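You operate a simulated robot arm through the tools that you are given. There is no shell and no other tool. Be economical: measure what you need, move in short steps, check, and stop when the job is done.

Carry out the task below with a simulated two-armed robot. There is one attempt and no reset: what you move stays moved.

JOB
On the side table, fold the grey cloth in half, so that its two long edges meet.

The check looks at the end state, three seconds after you hand in, the way a careful person would. Anything else that was tipped, shoved, dropped, spilled or broken makes it a failure. Flat cloth is picked up by pressing the open fingertips on it (5 to 10 N) and closing them slowly along it; thin cloth reads only 2 to 8 mm in the jaws.

ROBOT AND FRAMES
Two 7-joint arms with two-finger parallel grippers on one trunk, on a base that drives. Base frame: it is fixed to the floor where the robot stands at the start and does not move with it; the origin is under the middle of the robot, x ahead of it, y to its left, z up; the surface under the hand at the start is at about z = 800. Readings come in mm, rad, newtons and seconds.
The left shoulder is at the start at [70, 188, 1065], the right one opposite. With the tool pointing down near the work surface each hand reaches from about 340 to 800 mm from the robot's upright axis, wherever it stands, measured 20 degrees to its own side. Places, roughly: side table [600, -200, 800]. Payload 3.91 kg a hand.
The TCP of each hand is the grasp point between the finger pads, 30 mm short of the fingertips. In the tool frame z runs along the fingers and y along their closing line. The gripper opens to 110 mm. The fingers are 20 mm wide and 10 mm thick; the gripper's body (48 by 112 mm) begins 55 mm behind the TCP.
Orientation is that of the tool frame in the base frame, as a unit quaternion [x, y, z, w]. With the fingers straight down and closing along the base's y, the tool's x points along the base's -x, its y along +y and its z along -z.

CONTROLS
- The arms move only by the tool move_arm. It takes "left_steps", "right_steps" or both (then of equal length, played together; a hand with none holds still); each is a list of rows, each a list of 6 numbers: the shift along the tool's x, y, z in mm, then the turn, a rotation vector about the tool's x, y, z in rad. In form: [[tx, ty, tz, ax, ay, az], ...]. A call has 1 to 8 rows; each row is the pose to reach, as a shift and turn from the pose commanded when the call began, along the tool's axes at that moment. "left_grip" and "right_grip" are, for a hand that has rows, the opening in per cent of the stroke, from 0 (shut) to 100 (fully open), set as the call begins (left out, the last holds). Each row takes 0.2 s and may step no farther than 50 mm and 0.15 rad from the row before; otherwise, or with a gripper value out of range, the whole call is refused. A pose out of reach is approached as far as the arm can. The call stops where the force on the tool passes 40 N (or 10 N more than at its start, if that is more) or the arm is blocked; 0.2 s more then pass. Each finger travels about 72 mm/s and halts on what it meets, pressing with about 24 N; the grip force reading is that of the motor and also rises with nothing between the fingers. The clock runs only during rows and for 0.2 s after the last one: add rows that repeat a pose to give the fingers time. It gives the time, the measured TCP pose, the force on the tool (base axes), the opening and the grip force at its end, in the units of the frame above (readings bear some noise), with the torque about the TCP (base axes, N m) and any sound that the robot's microphone picked up, and new pictures: "pictures" is both (left out), scene, wrist or none (wrist: the cameras of the hands that moved).
- Cameras (640 x 400 px; columns grow to the right, rows downward): "scene" is now at [132.3, -31.4, 1278.6]; the picture's right is [-0.28, -0.96, -0.00], its down [-0.65, 0.19, -0.74] and it looks along [0.71, -0.21, -0.68] (base axes); focal length 276 px, centre (320, 200). "left" rides on the left gripper at [72, -17, -103] in its tool frame; the picture's right is [0.23, 0.97, 0.00], its down [-0.76, 0.18, -0.62] and it looks along [-0.61, 0.14, 0.78] (tool axes); focal length 222 px, centre (320, 200). "right" rides on the right gripper at [72, 17, -103] in its tool frame; the picture's right is [-0.23, 0.97, 0.00], its down [-0.76, -0.18, -0.62] and it looks along [-0.61, -0.14, 0.78] (tool axes); focal length 222 px, centre (320, 200). There is no depth. A picture from a camera that has moved, and an enlarged one, comes with that camera's place and axes in the base frame and with its lens. The place of the scene camera against the robot may be out by one fixed shift of up to 12 mm in any direction.
- slide_trunk(by): slides the trunk up (or, below 0, down) by that many mm; the arms and the scene camera ride with it, the base frame stays. It gives what a move gives, with no picture.
- base_move(legs): drives the robot by 1 to 6 legs, each [ahead, turn to the left] in mm and rad, along the robot's own axes; the way and the turn of a leg run together, so that a leg with both is an arc; at most 1500 mm and 3.142 rad a leg. The arms and the cameras ride along, it lands a little off, and it stops where it bumps. It gives what a move gives, and a new picture of the scene camera.
- turn_head(pan, tilt): turns the head with the scene camera to pan (to the left, within 1.501 rad either way) and tilt (down, from -0.506 to 1.204), counted from straight ahead of the robot. It gives what a move gives, and a new picture of the scene camera.
- zoom(camera, box): a new picture of the part [left, top, right, bottom] of that camera's present view, enlarged. It takes no simulated time.
- finish_job(): hands the job in; it is judged then, once.

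Go step by step. Nothing tells you exact positions but the pictures and the camera data: compare them with the known pose of the tool, close in by small moves and look again before you grip or let go. The budget is 120 turns and 260 pictures, counting those below and the enlarged ones. Unless the task says otherwise, let go and move clear before handing in.

The tools are called after "Request:" as name(argument=value, ...) on one line, values as JSON. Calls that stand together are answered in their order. move_arm: Moves the arms, as the interface text tells. Its arguments: {"type":"object","properties":{"left_steps":{"type":"array","items":{"type":"array","items":{"type":"number"}}},"left_grip":{"type":"number"},"right_steps":{"type":"array","items":{"type":"array","items":{"type":"number"}}},"right_grip":{"type":"number"},"pictures":{"type":"string","enum":["both","scene","wrist","none"]}},"required":[]} The other tools are called the same way: slide_trunk (by) slides the trunk up or down; base_move (legs) drives the base; turn_head (pan, tilt) turns the head that bears the scene camera; zoom (camera, box) takes an enlarged picture of a part of a camera's view; finish_job () hands the job in.

At the start:

```text
time: 0.0
left_ee_pos: [620.8, 121.9, 987.8]
left_orientation: [-0.001, 1.0, 0.0, 0.001]
left_wrist_force: [-0.1, -0.7, 0.1]
left_torque: [0.01, 0.01, -0.01]
left_opening: 110.0
left_finger_force: 0.0
right_ee_pos: [432.0, -344.1, 971.4]
right_orientation: [0.0, 1.0, 0.0, -0.001]
right_wrist_force: [0.3, -0.4, 0.3]
right_torque: [0.01, 0.04, 0.0]
right_opening: 110.3
right_finger_force: 0.0
trunk travel left (down, up): [-575.0, 365.0]
robot x, y, heading: [1.9, 2.0, 0.002]
head pan, tilt: [-0.288, 0.744]
```

scene: 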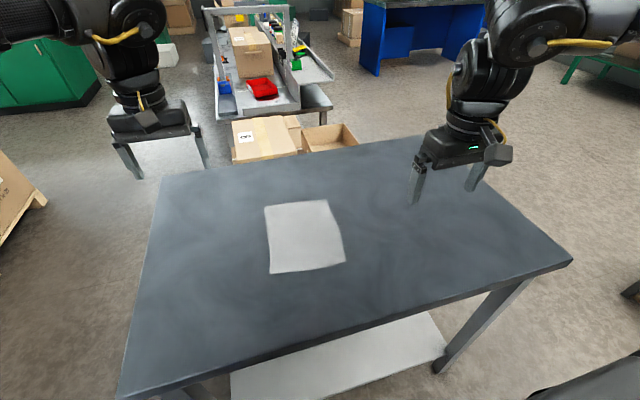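
right: 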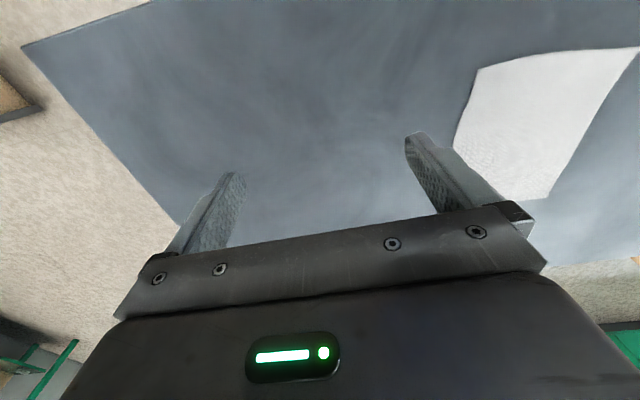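
left: 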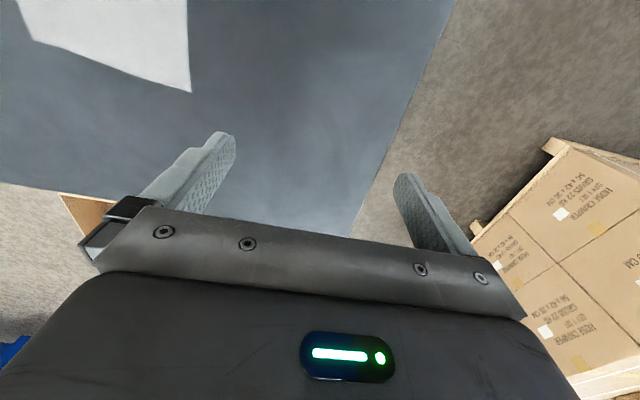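

The grey cloth lies flat near the middle of the table; I will enlarge it to get accurate corners.

Request:
zoom(camera="scene", box=[240, 180, 368, 290])

Request:
zoom(camera="right", box=[400, 0, 640, 220])

```text
3.64 times, centred on (304, 235) of scene
camera zoom: at [132.3, -31.4, 1278.6], right [-0.28, -0.96, 0.0], down [-0.65, 0.19, -0.74], along [0.71, -0.21, -0.68], focal length 1005 px, centre (378, 73)
```

zoom: 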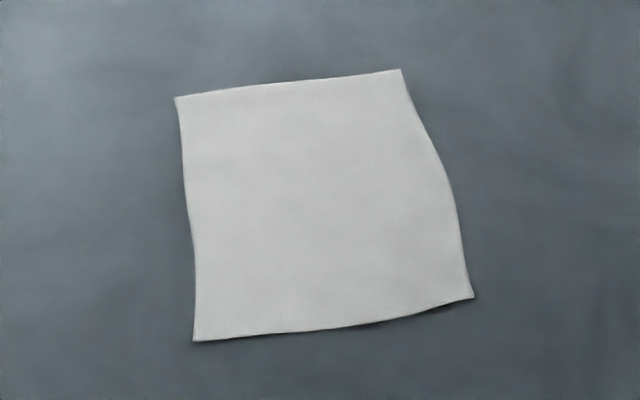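

```text
1.82 times, centred on (520, 110) of right
camera zoom: at [358.6, -326.9, 1077.0], right [0.23, 0.97, 0.0], down [0.76, -0.18, 0.62], along [0.61, -0.14, -0.78], focal length 404 px, centre (-44, 364)
```

zoom: 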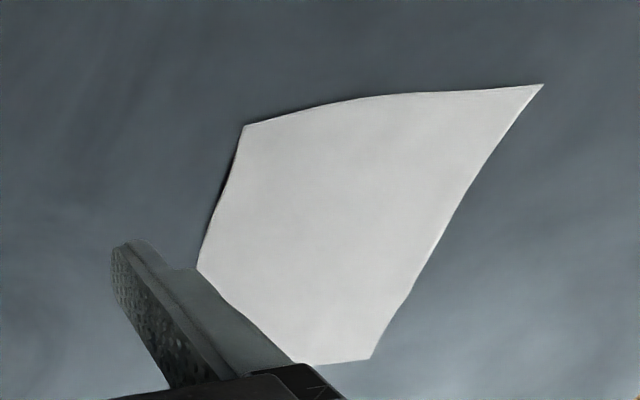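

The long edges run roughly along x, at y≈-18 and y≈-175, with corners near (454,-9), (650,-27), (634,-184) and (438,-166). I plan to pinch the right long edge near its ends, the left hand at the near corner and the right hand at the far one, and fold it over to +y. First I turn both grippers about 85° and stage them.

Request:
move_arm(left_steps=[[20, -23, 0, 0, 0, -0.148], [40, -46, 0, 0, 0, -0.296], [60, -69, 0, 0, 0, -0.444], [80, -92, 0, 0, 0, -0.592], [100, -115, 0, 0, 0, -0.74], [120, -138, 0, 0, 0, -0.888], [140, -161, 0, 0, 0, -1.036], [158, -182, 0, 0, 0, -1.184]], right_steps=[[-22, 14, 0, 0, 0, -0.148], [-44, 28, 0, 0, 0, -0.296], [-66, 42, 0, 0, 0, -0.444], [-88, 56, 0, 0, 0, -0.592], [-110, 70, 0, 0, 0, -0.74], [-132, 84, 0, 0, 0, -0.888], [-154, 98, 0, 0, 0, -1.036], [-177, 114, 0, 0, 0, -1.184]], pictures="scene")

Request:
move_arm(left_steps=[[0, 0, 0, 0, 0, -0.148], [0, 0, 0, 0, 0, -0.295], [0, 0, 0, 0, 0, -0.295]], right_steps=[[0, 0, 0, 0, 0, -0.148], [0, 0, 0, 0, 0, -0.295], [0, 0, 0, 0, 0, -0.295]])

```text
time: 1.8
left_ee_pos: [615.8, 16.8, 1041.6]
left_orientation: [-0.339, 0.941, -0.014, -0.006]
left_wrist_force: [-0.2, -0.4, -0.4]
left_torque: [-0.04, 0.0, -0.02]
left_opening: 109.9
left_finger_force: 0.2
left hand out of reach, approached as far as the arm can: row 3, 4, 5, 6, 7, 8
right_ee_pos: [610.2, -229.0, 971.7]
right_orientation: [-0.558, 0.83, 0.0, -0.001]
right_wrist_force: [-0.1, -0.1, -0.3]
right_torque: [-0.03, 0.01, -0.02]
right_opening: 109.8
right_finger_force: 0.0
trunk travel left (down, up): [-575.0, 365.0]
robot x, y, heading: [-2.5, 1.9, 0.006]
head pan, tilt: [-0.288, 0.744]
camera scene: at [133.4, -29.1, 1278.5], right [-0.28, -0.96, 0.0], down [-0.65, 0.19, -0.74], along [0.71, -0.21, -0.68], focal length 276 px, centre (320, 200)
```

scene: 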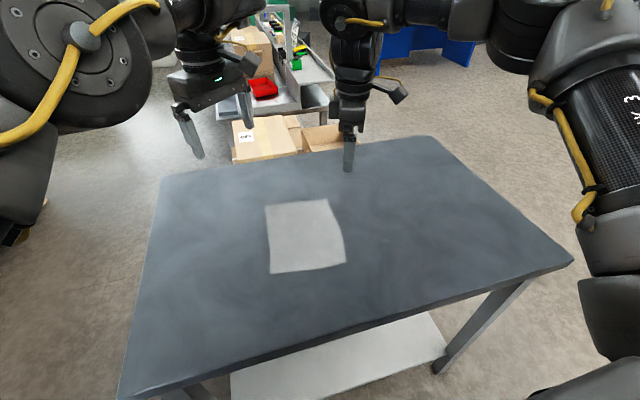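

```text
time: 2.6
left_ee_pos: [614.1, 13.9, 1041.4]
left_orientation: [-0.338, 0.941, -0.011, -0.007]
left_wrist_force: [0.4, 0.8, -0.7]
left_torque: [-0.01, 0.0, -0.03]
left_opening: 110.1
left_finger_force: 0.1
left hand out of reach, approached as far as the arm can: row 1, 2, 3
right_ee_pos: [607.7, -231.3, 971.5]
right_orientation: [-0.674, 0.738, 0.0, 0.0]
right_wrist_force: [0.1, -0.2, 0.0]
right_torque: [0.03, -0.01, -0.02]
right_opening: 109.9
right_finger_force: 0.0
trunk travel left (down, up): [-575.0, 365.0]
robot x, y, heading: [-4.3, 0.7, -0.001]
head pan, tilt: [-0.288, 0.744]
camera scene: at [132.3, -31.7, 1278.6], right [-0.28, -0.96, 0.0], down [-0.65, 0.19, -0.74], along [0.71, -0.21, -0.68], focal length 276 px, centre (320, 200)
camera right: at [584.6, -300.7, 1076.9], right [-0.95, 0.31, 0.0], down [0.25, 0.74, 0.62], along [0.2, 0.59, -0.78], focal length 222 px, centre (320, 200)
camera left: at [570.2, -43.2, 1146.6], right [-0.8, 0.61, -0.01], down [0.48, 0.64, 0.61], along [0.37, 0.48, -0.8], focal length 222 px, centre (320, 200)
```

scene: 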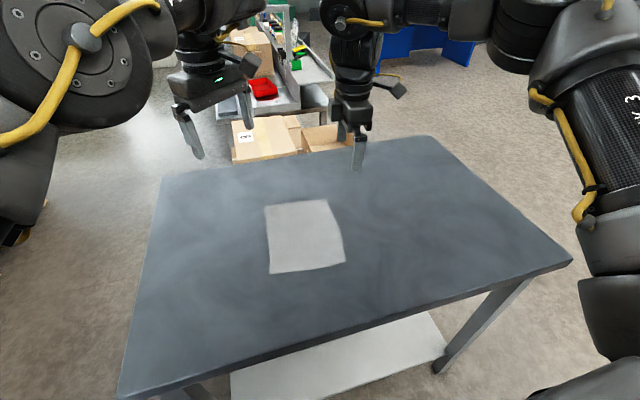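
right: 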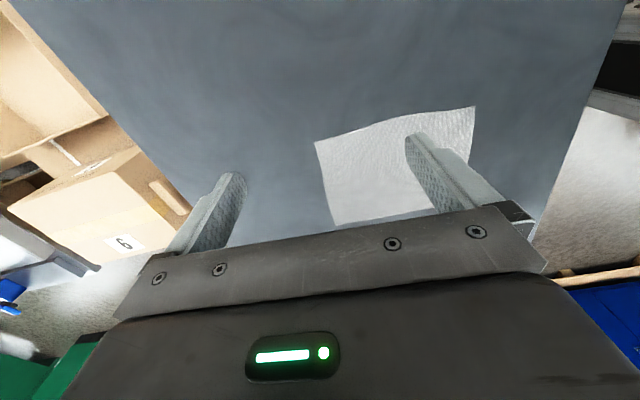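
left: 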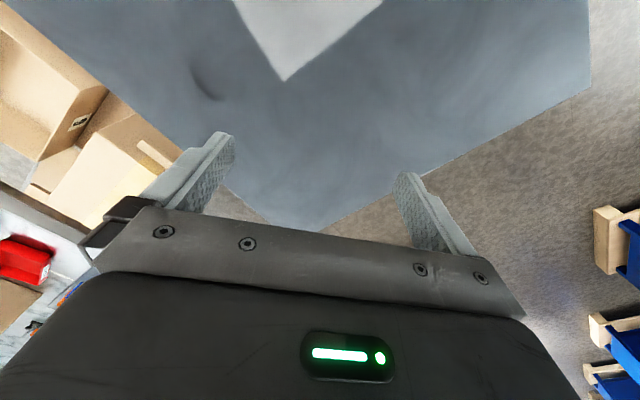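

The left wrist can't turn that way, while the right one can; by symmetry the left should turn the opposite way. I rotate the left hand back the other direction, staying put.

Request:
move_arm(left_steps=[[0, 0, 0, 0, 0, 0.148], [0, 0, 0, 0, 0, 0.296], [0, 0, 0, 0, 0, 0.444], [0, 0, 0, 0, 0, 0.592], [0, 0, 0, 0, 0, 0.74], [0, 0, 0, 0, 0, 0.888], [0, 0, 0, 0, 0, 1.036], [0, 0, 0, 0, 0, 1.184]], pictures="none")

```text
time: 4.4
left_ee_pos: [612.1, 11.9, 1043.3]
left_orientation: [0.249, 0.968, -0.011, 0.002]
left_wrist_force: [-0.9, 0.3, -0.5]
left_torque: [-0.02, -0.01, -0.02]
left_opening: 109.8
left_finger_force: 0.0
right_ee_pos: [608.5, -230.1, 971.0]
right_orientation: [-0.674, 0.739, 0.0, -0.001]
right_wrist_force: [-0.3, -0.6, -1.6]
right_torque: [0.0, 0.01, 0.02]
right_opening: 110.0
right_finger_force: 0.1
trunk travel left (down, up): [-575.0, 365.0]
robot x, y, heading: [-1.3, 4.0, 0.001]
head pan, tilt: [-0.288, 0.744]
```

Request:
move_arm(left_steps=[[12, -17, 9, 0, 0, 0.145], [24, -34, 18, 0, 0, 0.29], [36, -51, 27, 0, 0, 0.435], [48, -68, 36, 0, 0, 0.58], [60, -85, 45, 0, 0, 0.725], [72, -101, 54, 0, 0, 0.87], [84, -118, 64, 0, 0, 1.015], [96, -135, 73, 0, 0, 1.16]])

```text
time: 6.2
left_ee_pos: [462.5, -61.9, 971.2]
left_orientation: [0.739, 0.673, -0.008, 0.008]
left_wrist_force: [0.5, -0.3, -0.1]
left_torque: [0.0, 0.03, 0.0]
left_opening: 109.6
left_finger_force: 0.1
right_ee_pos: [607.5, -231.3, 971.5]
right_orientation: [-0.673, 0.739, 0.0, 0.001]
right_wrist_force: [-0.4, 0.4, 0.9]
right_torque: [0.0, 0.0, 0.0]
right_opening: 109.7
right_finger_force: 0.0
trunk travel left (down, up): [-575.0, 365.0]
robot x, y, heading: [-1.2, 1.3, 0.005]
head pan, tilt: [-0.288, 0.744]
camera scene: at [132.0, -31.7, 1278.6], right [-0.28, -0.96, 0.0], down [-0.65, 0.19, -0.74], along [0.71, -0.21, -0.68], focal length 276 px, centre (320, 200)
camera left: at [453.9, 12.8, 1074.0], right [0.99, 0.13, 0.0], down [0.11, -0.76, 0.64], along [0.08, -0.63, -0.77], focal length 222 px, centre (320, 200)
```

scene: 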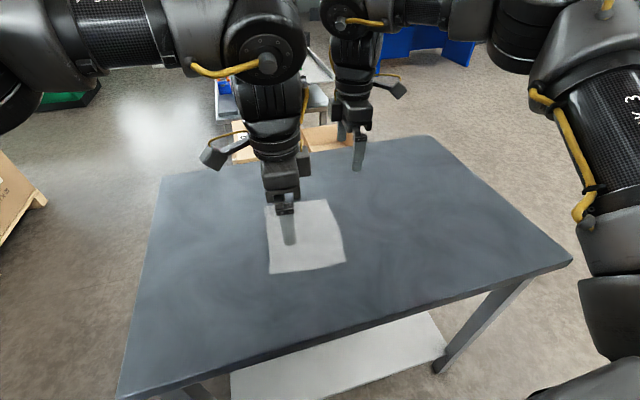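
left: 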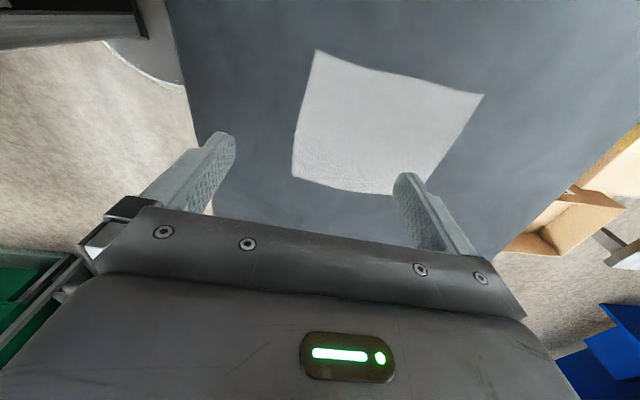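

Both hands are now squared to the edge. The wrist views put the right edge at (435,-169) to (631,-186). I move above the pinch spots with the jaws at about 30 mm.

Request:
move_arm(left_steps=[[-26, 2, 20, 0, 0, 0], [-52, 4, 40, 0, 0, 0], [-78, 7, 60, 0, 0, 0], [-104.6, 9, 85, 0, 0, 0], [-104.6, 9, 111, 0, 0, 0], [-104.6, 9, 111, 0, 0, 0]], right_steps=[[-12, 2, 20, 0, 0, 0], [-24, 4, 40, 0, 0, 0], [-36, 6, 60, 0, 0, 0], [-49, 7.5, 85, 0, 0, 0], [-49, 7.5, 111, 0, 0, 0], [-49, 7.5, 111, 0, 0, 0]], left_grip=27, right_grip=27)

```text
time: 7.6
left_ee_pos: [458.0, -155.4, 863.3]
left_orientation: [0.738, 0.674, -0.008, 0.008]
left_wrist_force: [-0.1, -0.3, 0.5]
left_torque: [0.01, 0.02, 0.0]
left_opening: 29.9
left_finger_force: 0.1
left hand out of reach, approached as far as the arm can: row 4, 5, 6
right_ee_pos: [603.2, -179.7, 860.0]
right_orientation: [-0.673, 0.739, 0.0, 0.0]
right_wrist_force: [0.3, -0.7, 0.4]
right_torque: [0.0, -0.03, -0.01]
right_opening: 29.6
right_finger_force: 0.1
trunk travel left (down, up): [-575.0, 365.0]
robot x, y, heading: [-0.6, -2.2, 0.001]
head pan, tilt: [-0.288, 0.744]
camera scene: at [131.4, -31.4, 1278.7], right [-0.28, -0.96, 0.0], down [-0.65, 0.19, -0.74], along [0.71, -0.21, -0.68], focal length 276 px, centre (320, 200)
camera right: at [580.8, -250.4, 966.2], right [-0.95, 0.32, 0.0], down [0.25, 0.74, 0.62], along [0.2, 0.59, -0.78], focal length 222 px, centre (320, 200)
camera left: at [449.0, -79.7, 966.1], right [0.99, 0.14, 0.0], down [0.11, -0.76, 0.64], along [0.08, -0.64, -0.77], focal length 222 px, centre (320, 200)
```

scene: 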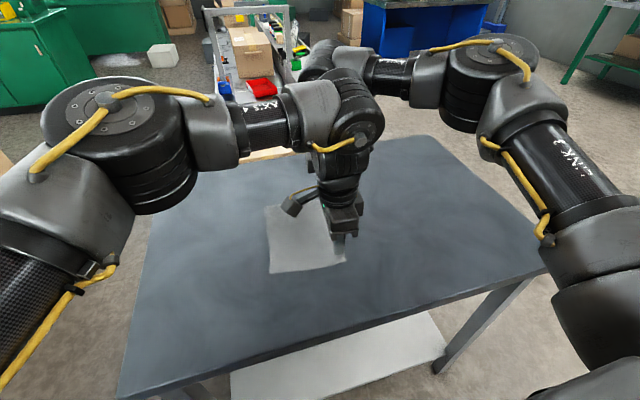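
right: 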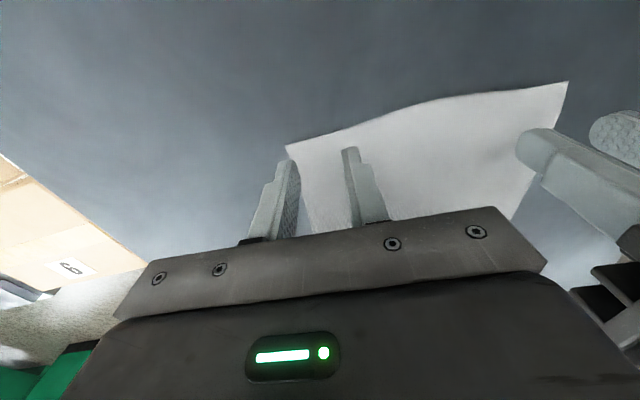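
left: 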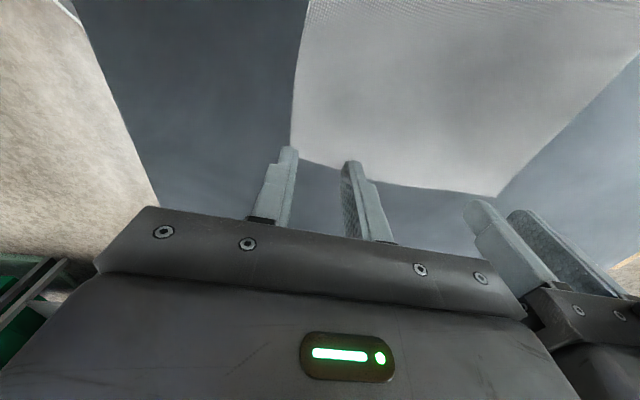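

The right hand is well placed, but the left is at its limit reaching across. I lift both hands and turn the base about 0.2 rad to the right so both hands share the reach better.

Request:
move_arm(left_steps=[[20, 0, -30, 0, 0, 0], [50, 0, -70, 0, 0, 0], [70, 0, -110, 0, 0, 0]], right_steps=[[10, 0, -30, 0, 0, 0], [20, 0, -70, 0, 0, 0], [30, 0, -110, 0, 0, 0]], pictures="none")

Request:
base_move(legs=[[0, -0.2]])

```text
time: 8.4
left_ee_pos: [465.3, -80.8, 972.8]
left_orientation: [0.739, 0.673, -0.008, 0.008]
left_wrist_force: [0.1, -0.3, 0.8]
left_torque: [-0.03, -0.02, -0.02]
left_opening: 29.7
left_finger_force: 0.1
right_ee_pos: [600.7, -211.3, 972.6]
right_orientation: [-0.674, 0.739, -0.001, 0.0]
right_wrist_force: [0.4, 0.0, 0.6]
right_torque: [0.02, 0.0, 0.0]
right_opening: 29.8
right_finger_force: 0.0
trunk travel left (down, up): [-575.0, 365.0]
robot x, y, heading: [-3.3, -1.4, -0.002]
head pan, tilt: [-0.288, 0.744]
```

```text
time: 9.6
left_ee_pos: [438.5, -174.3, 971.7]
left_orientation: [0.802, 0.597, -0.008, 0.006]
left_wrist_force: [-0.3, -0.2, -0.6]
left_torque: [0.05, -0.02, 0.03]
left_opening: 29.8
left_finger_force: 0.0
right_ee_pos: [549.0, -328.7, 971.1]
right_orientation: [-0.596, 0.803, 0.0, 0.0]
right_wrist_force: [1.1, -1.1, -0.1]
right_torque: [0.0, -0.01, 0.0]
right_opening: 29.8
right_finger_force: 0.0
trunk travel left (down, up): [-575.0, 365.0]
robot x, y, heading: [-1.5, -0.6, -0.2]
head pan, tilt: [-0.288, 0.744]
camera scene: at [124.8, -57.2, 1278.6], right [-0.47, -0.88, 0.0], down [-0.6, 0.32, -0.74], along [0.65, -0.35, -0.68], focal length 276 px, centre (320, 200)
```

scene: 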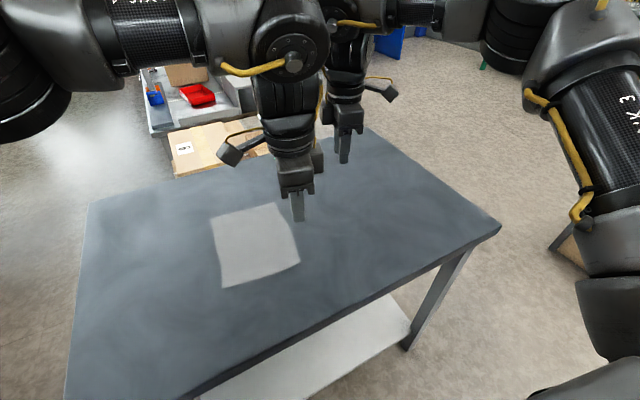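

Request:
move_arm(left_steps=[[3, 5, 10, 0, 0, -0.05], [6, 10, 20, 0, 0, -0.1], [10, 15, 30, 0, 0, -0.15], [13.7, 20.4, 50, 0, 0, -0.2], [13.7, 20.4, 80, 0, 0, -0.2], [13.7, 20.4, 112, 0, 0, -0.2], [13.7, 20.4, 112, 0, 0, -0.2]], right_steps=[[-40, -3, 10, 0, 0, -0.05], [-80, -6, 20, 0, 0, -0.1], [-120, -9, 30, 0, 0, -0.15], [-157.5, -10.8, 50, 0, 0, -0.2], [-157.5, -10.8, 80, 0, 0, -0.2], [-157.5, -10.8, 111, 0, 0, -0.2], [-157.5, -10.8, 111, 0, 0, -0.2]])

```text
time: 11.2
left_ee_pos: [469.8, -168.4, 871.3]
left_orientation: [0.734, 0.679, -0.011, 0.017]
left_wrist_force: [0.5, 0.4, -0.3]
left_torque: [-0.04, -0.01, -0.03]
left_opening: 29.8
left_finger_force: 0.1
right_ee_pos: [602.9, -196.7, 851.6]
right_orientation: [-0.662, 0.749, 0.005, -0.005]
right_wrist_force: [-0.8, -0.2, 0.7]
right_torque: [0.02, -0.03, -0.01]
right_opening: 29.6
right_finger_force: 0.0
trunk travel left (down, up): [-575.0, 365.0]
robot x, y, heading: [0.4, 1.1, -0.198]
head pan, tilt: [-0.288, 0.744]
camera scene: at [123.9, -56.7, 1278.7], right [-0.47, -0.88, 0.0], down [-0.6, 0.32, -0.74], along [0.65, -0.35, -0.68], focal length 276 px, centre (320, 200)
camera right: at [578.8, -265.0, 957.3], right [-0.94, 0.34, 0.01], down [0.28, 0.73, 0.62], along [0.2, 0.59, -0.78], focal length 222 px, centre (320, 200)
camera left: at [458.7, -90.9, 972.4], right [0.99, 0.15, 0.0], down [0.11, -0.75, 0.66], along [0.1, -0.65, -0.76], focal length 222 px, centre (320, 200)
```

scene: 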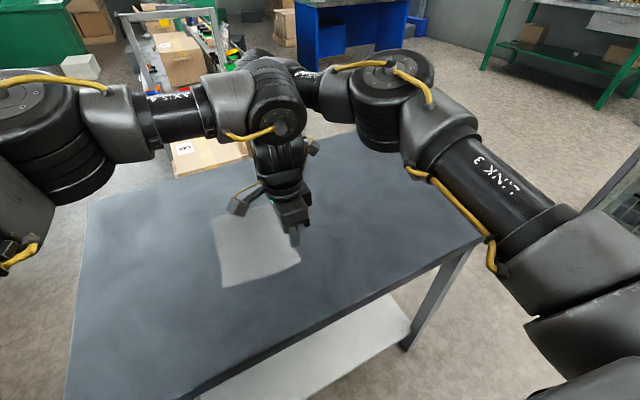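
right: 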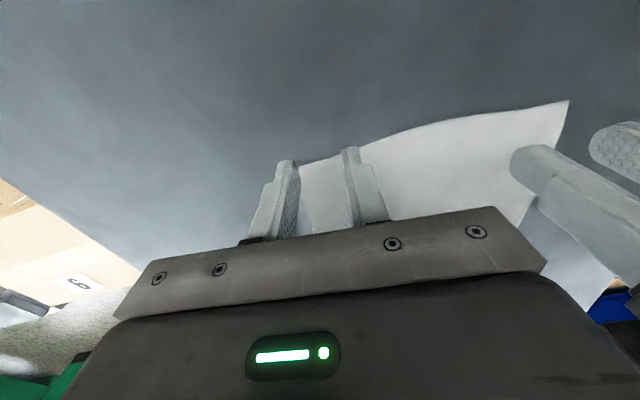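
left: 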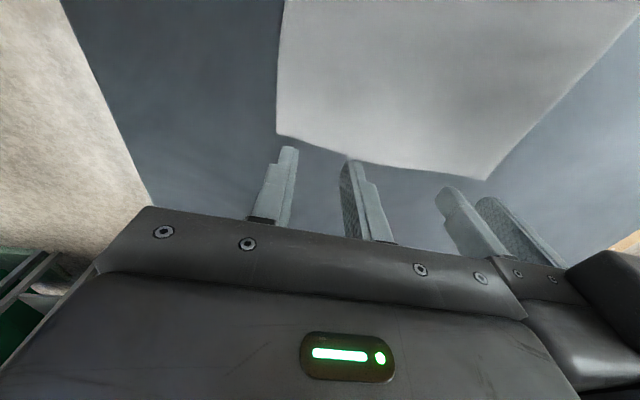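

The two wrists are touching each other here (position errors with no tool force), so this crossed layout is bad. It is cleaner to stand on the table's left side facing -y, so both hands sit side by side in their natural orientation and the far edge folds toward the robot. First I separate and unturn the hands.

Request:
move_arm(left_steps=[[30, 0, -10, 0, 0, 0], [70, 0, -40, 0, 0, 0], [110, 0, -80, 0, 0, 0], [140, 0, -120, 0, 0, 0], [160, 0, -120, 0, 0, -0.145], [180, 0, -120, 0, 0, -0.29], [180, 0, -120, 0, 0, -0.435], [180, 0, -120, 0, 0, -0.58]], right_steps=[[30, 0, -10, 0, 0, 0], [70, 0, -40, 0, 0, 0], [110, 0, -80, 0, 0, 0], [140, 0, -120, 0, 0, 0], [160, 0, -120, 0, 0, 0.148], [160, 0, -120, 0, 0, 0.296], [160, 0, -120, 0, 0, 0.444], [160, 0, -120, 0, 0, 0.592]], pictures="none")

Request:
move_arm(left_steps=[[0, 0, 0, 0, 0, -0.145], [0, 0, 0, 0, 0, -0.29], [0, 0, 0, 0, 0, -0.435], [0, 0, 0, 0, 0, -0.58], [0, 0, 0, 0, 0, -0.725], [0, 0, 0, 0, 0, -0.87], [0, 0, 0, 0, 0, -0.88], [0, 0, 0, 0, 0, -0.88]], right_steps=[[0, 0, 0, 0, 0, 0.148], [0, 0, 0, 0, 0, 0.296], [0, 0, 0, 0, 0, 0.444], [0, 0, 0, 0, 0, 0.592], [0, 0, 0, 0, 0, 0.74], [0, 0, 0, 0, 0, 0.888], [0, 0, 0, 0, 0, 1.036], [0, 0, 0, 0, 0, 1.08]], pictures="scene")

```text
refused: row 3 steps farther than a row can; nothing moved
```

```text
time: 12.9
left_ee_pos: [469.5, -167.1, 869.8]
left_orientation: [0.376, 0.926, -0.016, 0.01]
left_wrist_force: [1.3, 0.0, -0.3]
left_torque: [0.03, 0.0, 0.01]
left_opening: 29.6
left_finger_force: 0.0
right_ee_pos: [604.8, -196.0, 851.4]
right_orientation: [-0.182, 0.983, 0.002, -0.007]
right_wrist_force: [-0.7, 0.0, 0.2]
right_torque: [-0.02, -0.03, -0.02]
right_opening: 29.5
right_finger_force: 0.2
trunk travel left (down, up): [-575.0, 365.0]
robot x, y, heading: [0.3, -0.8, -0.201]
head pan, tilt: [-0.288, 0.744]
camera scene: at [125.0, -56.6, 1278.6], right [-0.47, -0.88, 0.0], down [-0.6, 0.32, -0.74], along [0.65, -0.35, -0.68], focal length 276 px, centre (320, 200)
```

scene: 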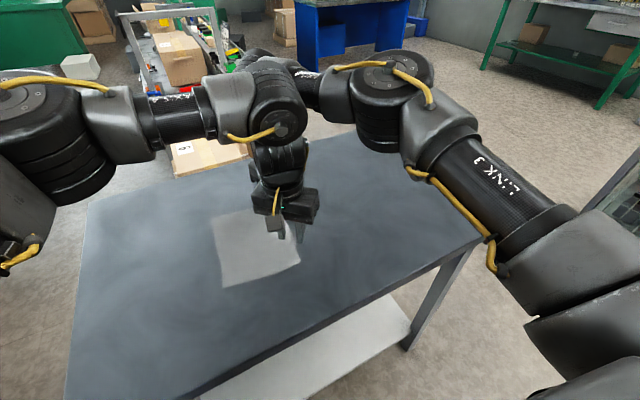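

Request:
move_arm(left_steps=[[20, 16, -20, 0, 0, 0], [40, 32, -40, 0, 0, 0], [60, 48, -60, 0, 0, -0.1], [80, 64, -80, 0, 0, -0.2], [100, 80, -100, 0, 0, -0.3], [119, 94, -120, 0, 0, -0.4], [119, 94, -120, 0, 0, -0.5], [119, 94, -120, 0, 0, -0.58]], right_steps=[[25, -18, -20, 0, 0, 0], [50, -36, -40, 0, 0, 0], [75, -54, -60, 0, 0, 0.1], [100, -72, -80, 0, 0, 0.2], [125, -90, -100, 0, 0, 0.3], [147, -104, -120, 0, 0, 0.4], [147, -104, -120, 0, 0, 0.5], [147, -104, -120, 0, 0, 0.592]], pictures="none")

Request:
turn_head(pan=1.4, tilt=0.5)

Request:
turn_head(pan=0.5, tilt=0.7)

```text
time: 14.8
left_ee_pos: [499.8, -33.7, 999.5]
left_orientation: [0.118, 0.993, -0.006, -0.003]
left_wrist_force: [0.8, -1.0, -0.1]
left_torque: [0.07, -0.02, -0.02]
left_opening: 29.6
left_finger_force: 0.0
left hand out of reach, approached as far as the arm can: row 6, 7, 8
right_ee_pos: [509.2, -339.4, 977.0]
right_orientation: [0.099, 0.995, 0.004, 0.0]
right_wrist_force: [-0.1, -1.1, 0.0]
right_torque: [0.11, -0.01, 0.01]
right_opening: 29.6
right_finger_force: 0.0
trunk travel left (down, up): [-575.0, 365.0]
robot x, y, heading: [-0.6, 0.1, -0.199]
head pan, tilt: [-0.288, 0.744]
```

```text
time: 16.5
left_ee_pos: [500.2, -26.4, 998.7]
left_orientation: [0.118, 0.993, -0.012, -0.003]
left_wrist_force: [0.4, 0.1, -0.3]
left_torque: [-0.01, 0.02, 0.0]
left_opening: 29.7
left_finger_force: 0.1
right_ee_pos: [508.7, -333.8, 979.4]
right_orientation: [0.097, 0.995, 0.0, 0.001]
right_wrist_force: [0.2, -1.1, -0.1]
right_torque: [-0.03, -0.01, 0.03]
right_opening: 29.7
right_finger_force: 0.0
trunk travel left (down, up): [-575.0, 365.0]
robot x, y, heading: [0.0, -1.2, -0.202]
head pan, tilt: [1.4, 0.499]
camera scene: at [84.6, 67.4, 1299.9], right [0.93, -0.36, 0.0], down [-0.17, -0.45, -0.88], along [0.32, 0.82, -0.48], focal length 276 px, centre (320, 200)
```

scene: 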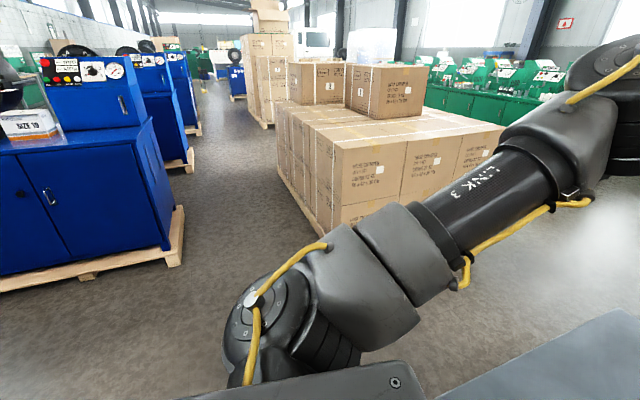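

```text
time: 17.7
left_ee_pos: [499.5, -26.2, 999.3]
left_orientation: [0.118, 0.993, -0.012, -0.003]
left_wrist_force: [0.7, -0.4, -0.2]
left_torque: [-0.02, -0.03, 0.0]
left_opening: 29.7
left_finger_force: 0.0
right_ee_pos: [509.8, -333.4, 979.2]
right_orientation: [0.098, 0.995, 0.0, 0.0]
right_wrist_force: [-0.1, 0.3, 0.8]
right_torque: [-0.02, -0.05, 0.0]
right_opening: 29.9
right_finger_force: 0.0
trunk travel left (down, up): [-575.0, 365.0]
robot x, y, heading: [0.1, -1.6, -0.201]
head pan, tilt: [0.499, 0.7]
camera scene: at [132.7, 7.6, 1282.2], right [0.3, -0.96, 0.0], down [-0.62, -0.19, -0.76], along [0.73, 0.23, -0.64], focal length 276 px, centre (320, 200)
```

scene: 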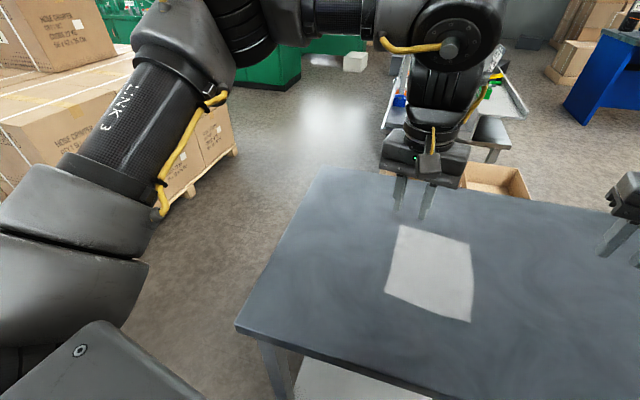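

The way round the table's left side is clear (pallets start beyond y≈1400). I drive around to face the cloth along -y, aligned with it.

Request:
base_move(legs=[[-150, 0], [0, 1.771], [590, 0], [0, -1.571], [753, 0], [0, -1.66]])

Request:
turn_head(pan=0.0, tilt=0.75)

```text
time: 37.9
left_ee_pos: [632.7, 149.0, 998.3]
left_orientation: [0.742, 0.67, -0.006, -0.009]
left_wrist_force: [-0.8, 0.6, -0.3]
left_torque: [0.01, -0.02, 0.01]
left_opening: 29.8
left_finger_force: 0.0
right_ee_pos: [331.3, 97.5, 980.1]
right_orientation: [0.727, 0.686, 0.001, -0.001]
right_wrist_force: [-0.1, 0.3, -0.4]
right_torque: [-0.01, 0.0, 0.04]
right_opening: 29.9
right_finger_force: 0.1
trunk travel left (down, up): [-575.0, 365.0]
robot x, y, heading: [593.1, 648.8, -1.632]
head pan, tilt: [0.499, 0.7]
camera scene: at [626.7, 512.8, 1282.2], right [-0.91, -0.42, 0.0], down [-0.27, 0.58, -0.76], along [0.32, -0.69, -0.64], focal length 276 px, centre (320, 200)
```

scene: 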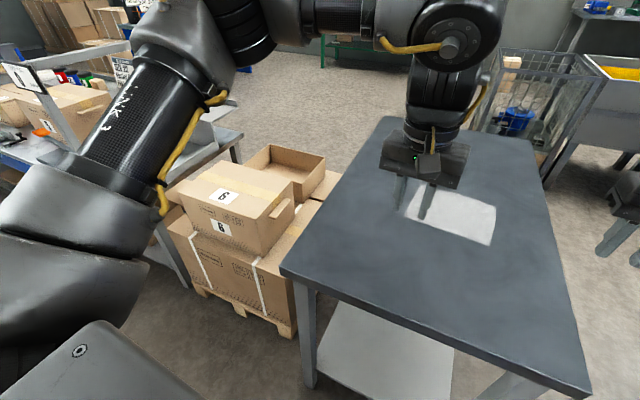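

```text
time: 38.8
left_ee_pos: [633.7, 148.7, 998.4]
left_orientation: [0.742, 0.67, -0.006, -0.01]
left_wrist_force: [0.7, -0.3, -0.4]
left_torque: [0.0, 0.01, -0.02]
left_opening: 30.1
left_finger_force: 0.0
right_ee_pos: [331.0, 97.9, 981.0]
right_orientation: [0.727, 0.686, -0.001, 0.0]
right_wrist_force: [0.5, 0.1, -0.1]
right_torque: [-0.02, 0.02, 0.0]
right_opening: 29.7
right_finger_force: 0.0
trunk travel left (down, up): [-575.0, 365.0]
robot x, y, heading: [590.4, 647.0, -1.634]
head pan, tilt: [0.0, 0.75]
camera scene: at [586.0, 507.1, 1278.0], right [-1.0, 0.06, 0.0], down [0.04, 0.68, -0.73], along [-0.05, -0.73, -0.68], focal length 276 px, centre (320, 200)
```

scene: 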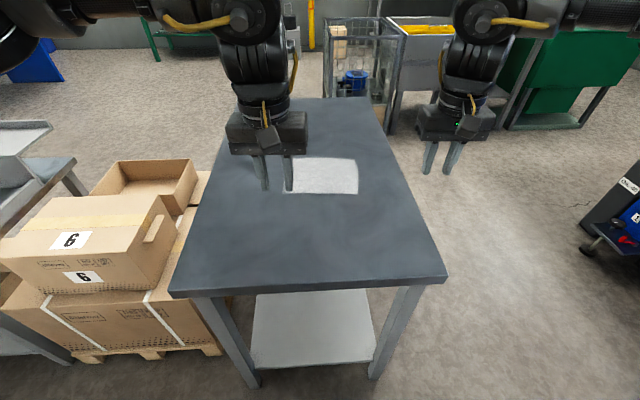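

I'm in place on the left side with the cloth straight ahead. I close the gap to the table by about 105 mm, still leaving the clearance I started with.

Request:
base_move(legs=[[105, -0.02]])

Request:
zoom(camera="scene", box=[230, 130, 390, 230])

```text
time: 40.0
left_ee_pos: [616.0, 42.9, 999.2]
left_orientation: [0.748, 0.663, -0.006, -0.009]
left_wrist_force: [0.4, -0.1, 0.3]
left_torque: [-0.03, 0.0, 0.0]
left_opening: 30.0
left_finger_force: 0.1
right_ee_pos: [313.7, -0.9, 979.1]
right_orientation: [0.734, 0.679, 0.0, 0.0]
right_wrist_force: [1.1, -0.1, 0.4]
right_torque: [0.03, 0.0, -0.02]
right_opening: 29.8
right_finger_force: 0.0
trunk travel left (down, up): [-575.0, 365.0]
robot x, y, heading: [584.3, 543.1, -1.655]
head pan, tilt: [0.0, 0.75]
camera scene: at [575.6, 402.8, 1278.0], right [-1.0, 0.08, 0.0], down [0.06, 0.68, -0.73], along [-0.06, -0.73, -0.68], focal length 276 px, centre (320, 200)
```

scene: 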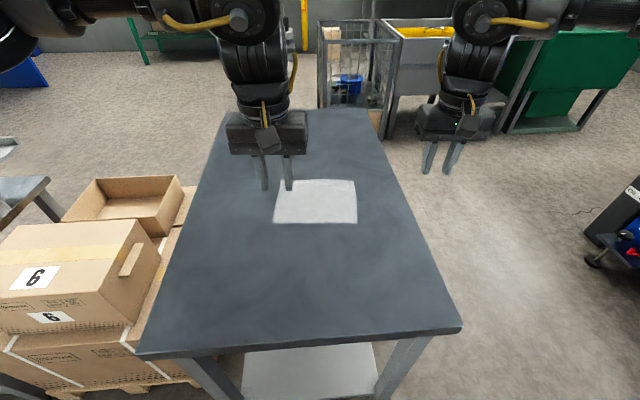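

```text
4.00 times, centred on (310, 180) of scene
camera zoom: at [575.6, 402.8, 1278.0], right [-1.0, 0.08, 0.0], down [0.06, 0.68, -0.73], along [-0.06, -0.73, -0.68], focal length 1106 px, centre (360, 280)
```

zoom: 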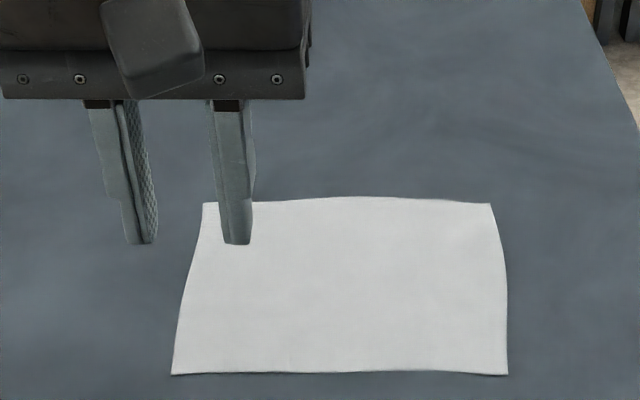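

The cloth is untouched, with its far edge from about (437,-179) to (634,-196). I bring both hands over the far corners.

Request:
move_arm(left_steps=[[-31.5, 2.5, 15, 0, 0, 0], [-63, 5, 30, 0, 0, 0], [-94.5, 7.5, 45, 0, 0, 0], [-126, 10, 60, 0, 0, 0], [-157.5, 12.5, 75, 0, 0, 0], [-189, 15, 95, 0, 0, -0.03], [-220, 17.8, 114, 0, 0, -0.037], [-220, 17.8, 114, 0, 0, -0.037]], right_steps=[[-22, 23, 15, 0, 0, 0], [-44, 46, 30, 0, 0, 0], [-66, 69, 45, 0, 0, 0], [-88, 92, 60, 0, 0, 0], [-110, 115, 75, 0, 0, 0], [-132, 138, 85, 0, 0, 0], [-153, 161.7, 94, 0, 0, 0], [-153, 161.7, 94, 0, 0, 0]])

```text
time: 41.8
left_ee_pos: [611.8, -148.6, 897.7]
left_orientation: [0.73, 0.683, -0.007, -0.01]
left_wrist_force: [-0.4, 0.2, -0.7]
left_torque: [-0.02, 0.0, 0.04]
left_opening: 29.6
left_finger_force: 0.0
left hand out of reach, approached as far as the arm can: row 7, 8
right_ee_pos: [443.9, -135.2, 895.2]
right_orientation: [0.742, 0.671, 0.0, 0.002]
right_wrist_force: [0.3, -0.8, 0.1]
right_torque: [0.02, 0.01, 0.01]
right_opening: 29.8
right_finger_force: 0.1
right hand out of reach, approached as far as the arm can: row 6, 7, 8
trunk travel left (down, up): [-575.0, 365.0]
robot x, y, heading: [585.3, 542.3, -1.658]
head pan, tilt: [0.0, 0.75]
camera scene: at [576.5, 402.0, 1277.9], right [-1.0, 0.08, 0.0], down [0.06, 0.68, -0.73], along [-0.06, -0.73, -0.68], focal length 276 px, centre (320, 200)
camera right: at [468.4, -62.3, 998.8], right [0.95, -0.32, 0.0], down [-0.26, -0.74, 0.62], along [-0.2, -0.59, -0.78], focal length 222 px, centre (320, 200)
camera left: at [603.4, -76.5, 1001.2], right [0.99, 0.16, -0.02], down [0.14, -0.77, 0.62], along [0.08, -0.61, -0.79], focal length 222 px, centre (320, 200)
```

scene: 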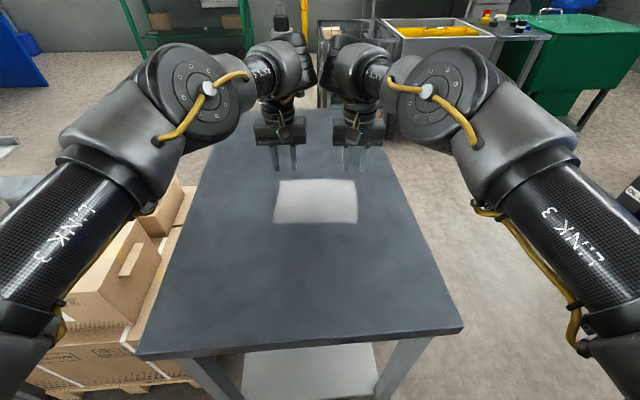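
right: 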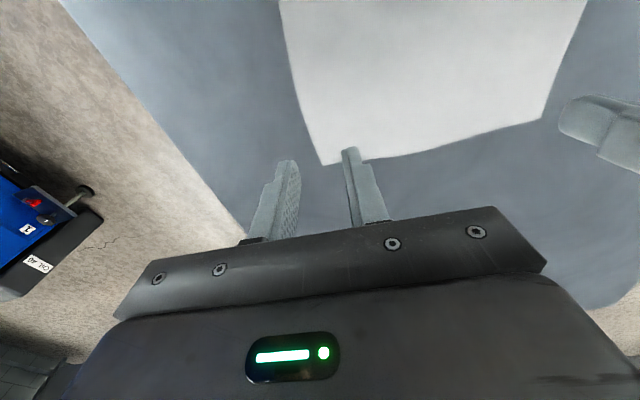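
left: 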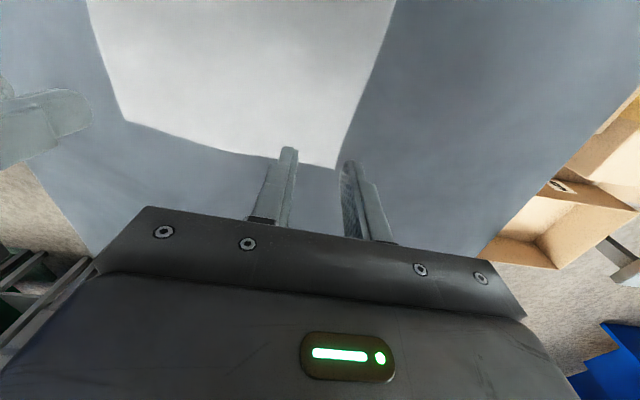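

Both arms stop about 45 mm short of the far edge. I look down to see how much room the base has before the table.

Request:
turn_head(pan=0.0, tilt=1.2)

```text
time: 42.7
left_ee_pos: [612.4, -146.1, 897.3]
left_orientation: [0.73, 0.684, -0.007, -0.01]
left_wrist_force: [0.4, 0.3, -0.5]
left_torque: [0.0, 0.05, 0.01]
left_opening: 29.5
left_finger_force: 0.0
right_ee_pos: [445.4, -133.4, 894.5]
right_orientation: [0.741, 0.671, 0.001, 0.002]
right_wrist_force: [-0.4, -0.1, 0.4]
right_torque: [0.01, 0.01, 0.0]
right_opening: 29.7
right_finger_force: 0.1
trunk travel left (down, up): [-575.0, 365.0]
robot x, y, heading: [581.6, 539.6, -1.658]
head pan, tilt: [0.0, 1.201]
camera scene: at [578.0, 429.7, 1246.3], right [-1.0, 0.08, 0.0], down [0.08, 0.93, -0.36], along [-0.03, -0.36, -0.93], focal length 276 px, centre (320, 200)
```

scene: 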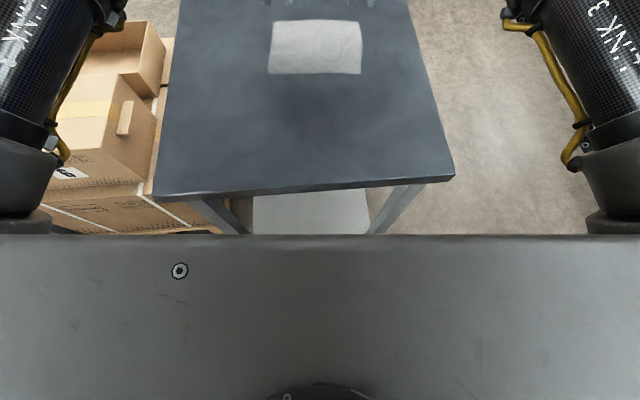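

Request:
move_arm(left_steps=[[0, 0, 15, 0, 0, 0], [-10, 0, 30, 0, 0, 0], [-20, 0, 30, 0, 0, 0], [-30, 0, 30, 0, 0, 0], [-30, 0, 30, 0, 0, 0]], right_steps=[[0, 10, 15, 0, 0, 0], [-10, 20, 30, 0, 0, 0], [-20, 20, 30, 0, 0, 0], [-30, 20, 30, 0, 0, 0], [-30, 20, 30, 0, 0, 0]], pictures="none")

```text
time: 43.9
left_ee_pos: [615.4, -155.0, 869.4]
left_orientation: [0.727, 0.687, -0.011, -0.009]
left_wrist_force: [0.5, -0.8, -0.1]
left_torque: [-0.04, -0.05, -0.02]
left_opening: 29.9
left_finger_force: 0.0
left hand out of reach, approached as far as the arm can: row 2, 3, 4, 5
right_ee_pos: [460.4, -133.4, 862.1]
right_orientation: [0.746, 0.665, 0.001, -0.001]
right_wrist_force: [-0.2, -0.9, -0.5]
right_torque: [0.01, 0.03, 0.01]
right_opening: 30.0
right_finger_force: 0.1
right hand out of reach, approached as far as the arm can: row 2, 3, 4, 5
trunk travel left (down, up): [-575.0, 365.0]
robot x, y, heading: [586.7, 546.6, -1.655]
head pan, tilt: [0.0, 1.201]
```

Request:
move_arm(left_steps=[[20, 0, -40, 0, 0, 0], [40, 0, -80, 0, 0, 0], [40, 0, -120, 0, 0, 0], [40, 0, -160, 0, 0, 0]], right_steps=[[20, 0, -40, 0, 0, 0], [40, 0, -80, 0, 0, 0], [40, 0, -120, 0, 0, 0], [40, 0, -160, 0, 0, 0]], pictures="none")

Request:
slide_trunk(by=-130)

```text
time: 45.1
left_ee_pos: [628.7, -119.4, 1032.0]
left_orientation: [0.723, 0.691, -0.017, -0.013]
left_wrist_force: [0.6, -0.9, -0.3]
left_torque: [0.02, -0.02, -0.02]
left_opening: 29.9
left_finger_force: 0.0
right_ee_pos: [456.7, -96.4, 1023.7]
right_orientation: [0.751, 0.66, 0.007, 0.004]
right_wrist_force: [0.1, -0.6, -0.1]
right_torque: [-0.02, 0.01, 0.0]
right_opening: 29.4
right_finger_force: 0.0
trunk travel left (down, up): [-575.0, 365.0]
robot x, y, heading: [586.3, 541.3, -1.653]
head pan, tilt: [0.0, 1.201]
stopped in row 4 (right hand): the arm was blocked; the commanded pose is now the measured one
```

```text
time: 46.6
left_ee_pos: [626.6, -115.9, 904.3]
left_orientation: [0.723, 0.69, -0.018, -0.013]
left_wrist_force: [0.1, -0.2, 0.0]
left_torque: [-0.05, 0.0, 0.04]
left_opening: 29.7
left_finger_force: 0.0
right_ee_pos: [455.8, -95.3, 896.0]
right_orientation: [0.751, 0.66, 0.008, 0.004]
right_wrist_force: [-0.6, -0.2, -0.7]
right_torque: [0.01, 0.0, -0.03]
right_opening: 29.6
right_finger_force: 0.0
trunk travel left (down, up): [-445.0, 495.0]
robot x, y, heading: [585.5, 541.8, -1.655]
head pan, tilt: [0.0, 1.201]
```

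Request:
turn_head(pan=0.0, tilt=0.55)

Request:
zoom(camera="scene", box=[200, 60, 440, 210])

```text
time: 47.7
left_ee_pos: [626.7, -119.4, 905.1]
left_orientation: [0.724, 0.69, -0.017, -0.012]
left_wrist_force: [-0.3, 0.4, 0.3]
left_torque: [0.01, -0.02, 0.02]
left_opening: 29.6
left_finger_force: 0.0
right_ee_pos: [457.2, -95.4, 895.1]
right_orientation: [0.751, 0.66, 0.007, 0.005]
right_wrist_force: [0.0, 0.4, 0.5]
right_torque: [0.03, -0.02, 0.02]
right_opening: 29.7
right_finger_force: 0.1
trunk travel left (down, up): [-445.0, 495.0]
robot x, y, heading: [587.2, 544.1, -1.657]
head pan, tilt: [0.0, 0.55]
camera scene: at [575.0, 396.3, 1165.3], right [-1.0, 0.08, 0.0], down [0.04, 0.52, -0.85], along [-0.07, -0.85, -0.52], focal length 276 px, centre (320, 200)
```

scene: 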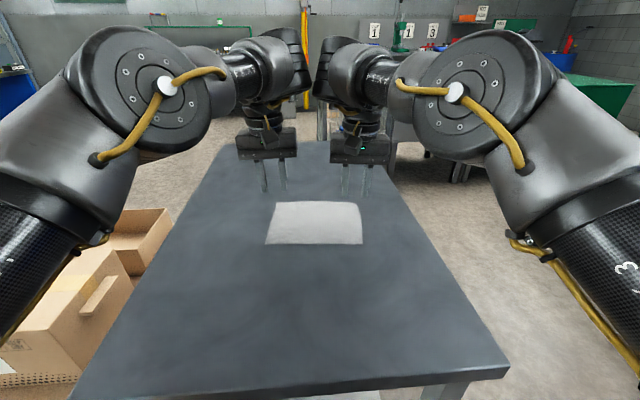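

```text
2.67 times, centred on (320, 135) of scene
camera zoom: at [575.0, 396.3, 1165.3], right [-1.0, 0.08, 0.0], down [0.04, 0.52, -0.85], along [-0.07, -0.85, -0.52], focal length 737 px, centre (320, 373)
```

zoom: 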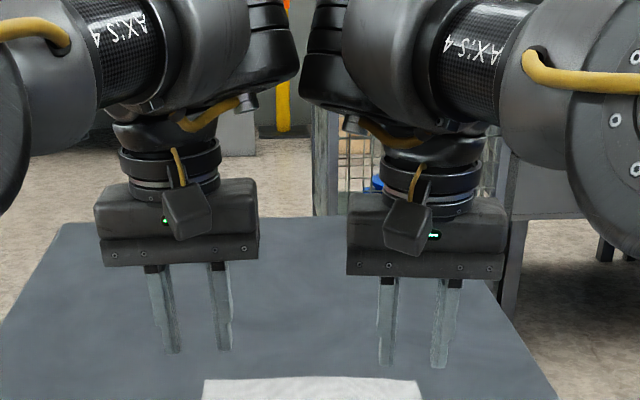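

The bulbs of the two wrists nearly touch, so hand spacing must be about 170 mm. With the lower trunk I test reaching the far edge with wider spacing, pinching nearer the corners.

Request:
move_arm(left_steps=[[0, 6, 0, -0.041, 0, 0.035], [-20, 3, 5, -0.041, 0, 0.035], [-40, 0, 15, -0.041, 0, 0.035], [-59, -4, 25, -0.041, 0, 0.035], [-59, -4, 25, -0.041, 0, 0.035]], right_steps=[[0, -6, 0, 0.017, 0, -0.045], [-25, -3, 5, 0.017, 0, -0.045], [-50, 0, 10, 0.017, 0, -0.045], [-70, 2, 15, 0.017, 0, -0.045], [-70, 2, 15, 0.017, 0, -0.045]], pictures="scene")

```text
time: 48.9
left_ee_pos: [625.9, -116.9, 889.0]
left_orientation: [0.731, 0.682, -0.002, 0.001]
left_wrist_force: [0.1, 0.3, 0.5]
left_torque: [-0.04, -0.01, -0.01]
left_opening: 29.5
left_finger_force: 0.0
left hand out of reach, approached as far as the arm can: row 1, 2, 3, 4, 5
right_ee_pos: [447.9, -101.2, 878.8]
right_orientation: [0.738, 0.675, 0.002, 0.0]
right_wrist_force: [-0.2, -0.3, 0.1]
right_torque: [0.01, -0.02, 0.02]
right_opening: 29.9
right_finger_force: 0.2
right hand out of reach, approached as far as the arm can: row 2, 3, 4, 5
trunk travel left (down, up): [-445.0, 495.0]
robot x, y, heading: [587.2, 542.5, -1.657]
head pan, tilt: [0.0, 0.55]
camera scene: at [575.1, 396.3, 1165.4], right [-1.0, 0.08, 0.0], down [0.04, 0.52, -0.85], along [-0.07, -0.85, -0.52], focal length 276 px, centre (320, 200)
```

scene: 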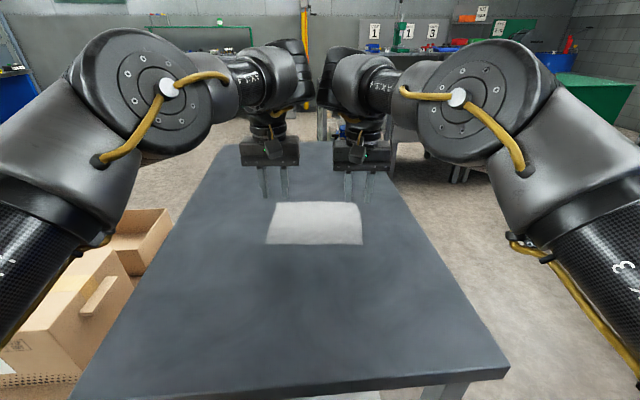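

Lowering the trunk made reach worse, so raising it should help. I raise it well above the original height and try again.

Request:
slide_trunk(by=280)

Request:
move_arm(left_steps=[[0, 0, 45, 0, 0, 0], [0, 0, 90, 0, 0, 0], [0, 0, 135, 0, 0, 0], [0, 0, 180, 0, 0, 0], [0, 0, 225, 0, 0, 0], [0, 0, 270, 0, 0, 0], [-20, 0, 285, 0, 0, 0], [-40, 0, 285, 0, 0, 0]], right_steps=[[0, 0, 45, 0, 0, 0], [0, 0, 90, 0, 0, 0], [0, 0, 135, 0, 0, 0], [0, 0, 180, 0, 0, 0], [0, 0, 225, 0, 0, 0], [0, 0, 255, 0, 0, 0], [-20, 0, 275, 0, 0, 0], [-40, 0, 275, 0, 0, 0]], pictures="scene")

```text
time: 51.7
left_ee_pos: [624.3, -116.8, 1170.5]
left_orientation: [0.732, 0.682, -0.004, 0.001]
left_wrist_force: [-0.1, -0.2, 0.2]
left_torque: [0.01, 0.04, 0.02]
left_opening: 29.3
left_finger_force: 0.0
right_ee_pos: [447.3, -101.5, 1158.7]
right_orientation: [0.739, 0.674, 0.003, 0.001]
right_wrist_force: [0.1, 0.7, -0.4]
right_torque: [-0.01, 0.01, 0.01]
right_opening: 29.5
right_finger_force: 0.1
trunk travel left (down, up): [-725.0, 215.0]
robot x, y, heading: [586.9, 544.5, -1.653]
head pan, tilt: [0.0, 0.55]
```

```text
time: 53.5
left_ee_pos: [613.9, -147.9, 886.3]
left_orientation: [0.736, 0.677, -0.005, 0.003]
left_wrist_force: [-0.8, -0.1, -0.4]
left_torque: [-0.01, 0.0, -0.02]
left_opening: 29.8
left_finger_force: 0.0
left hand out of reach, approached as far as the arm can: row 8
right_ee_pos: [448.5, -128.0, 881.4]
right_orientation: [0.736, 0.677, 0.004, -0.003]
right_wrist_force: [-0.3, 0.6, -0.3]
right_torque: [-0.01, -0.01, -0.02]
right_opening: 29.8
right_finger_force: 0.1
right hand out of reach, approached as far as the arm can: row 8
trunk travel left (down, up): [-725.0, 215.0]
robot x, y, heading: [583.7, 544.6, -1.655]
head pan, tilt: [0.0, 0.55]
camera scene: at [574.5, 395.7, 1445.3], right [-1.0, 0.08, 0.0], down [0.04, 0.52, -0.85], along [-0.07, -0.85, -0.52], focal length 276 px, centre (320, 200)
```

scene: 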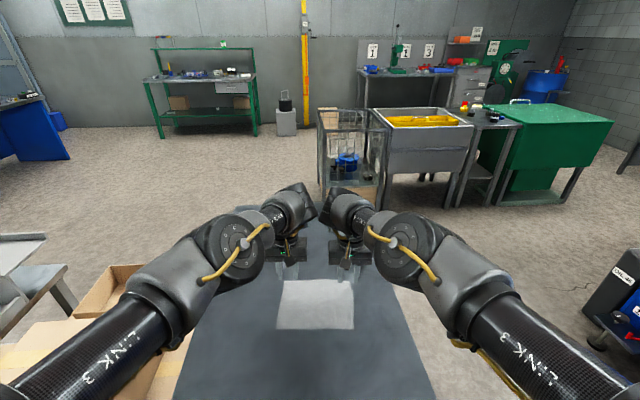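

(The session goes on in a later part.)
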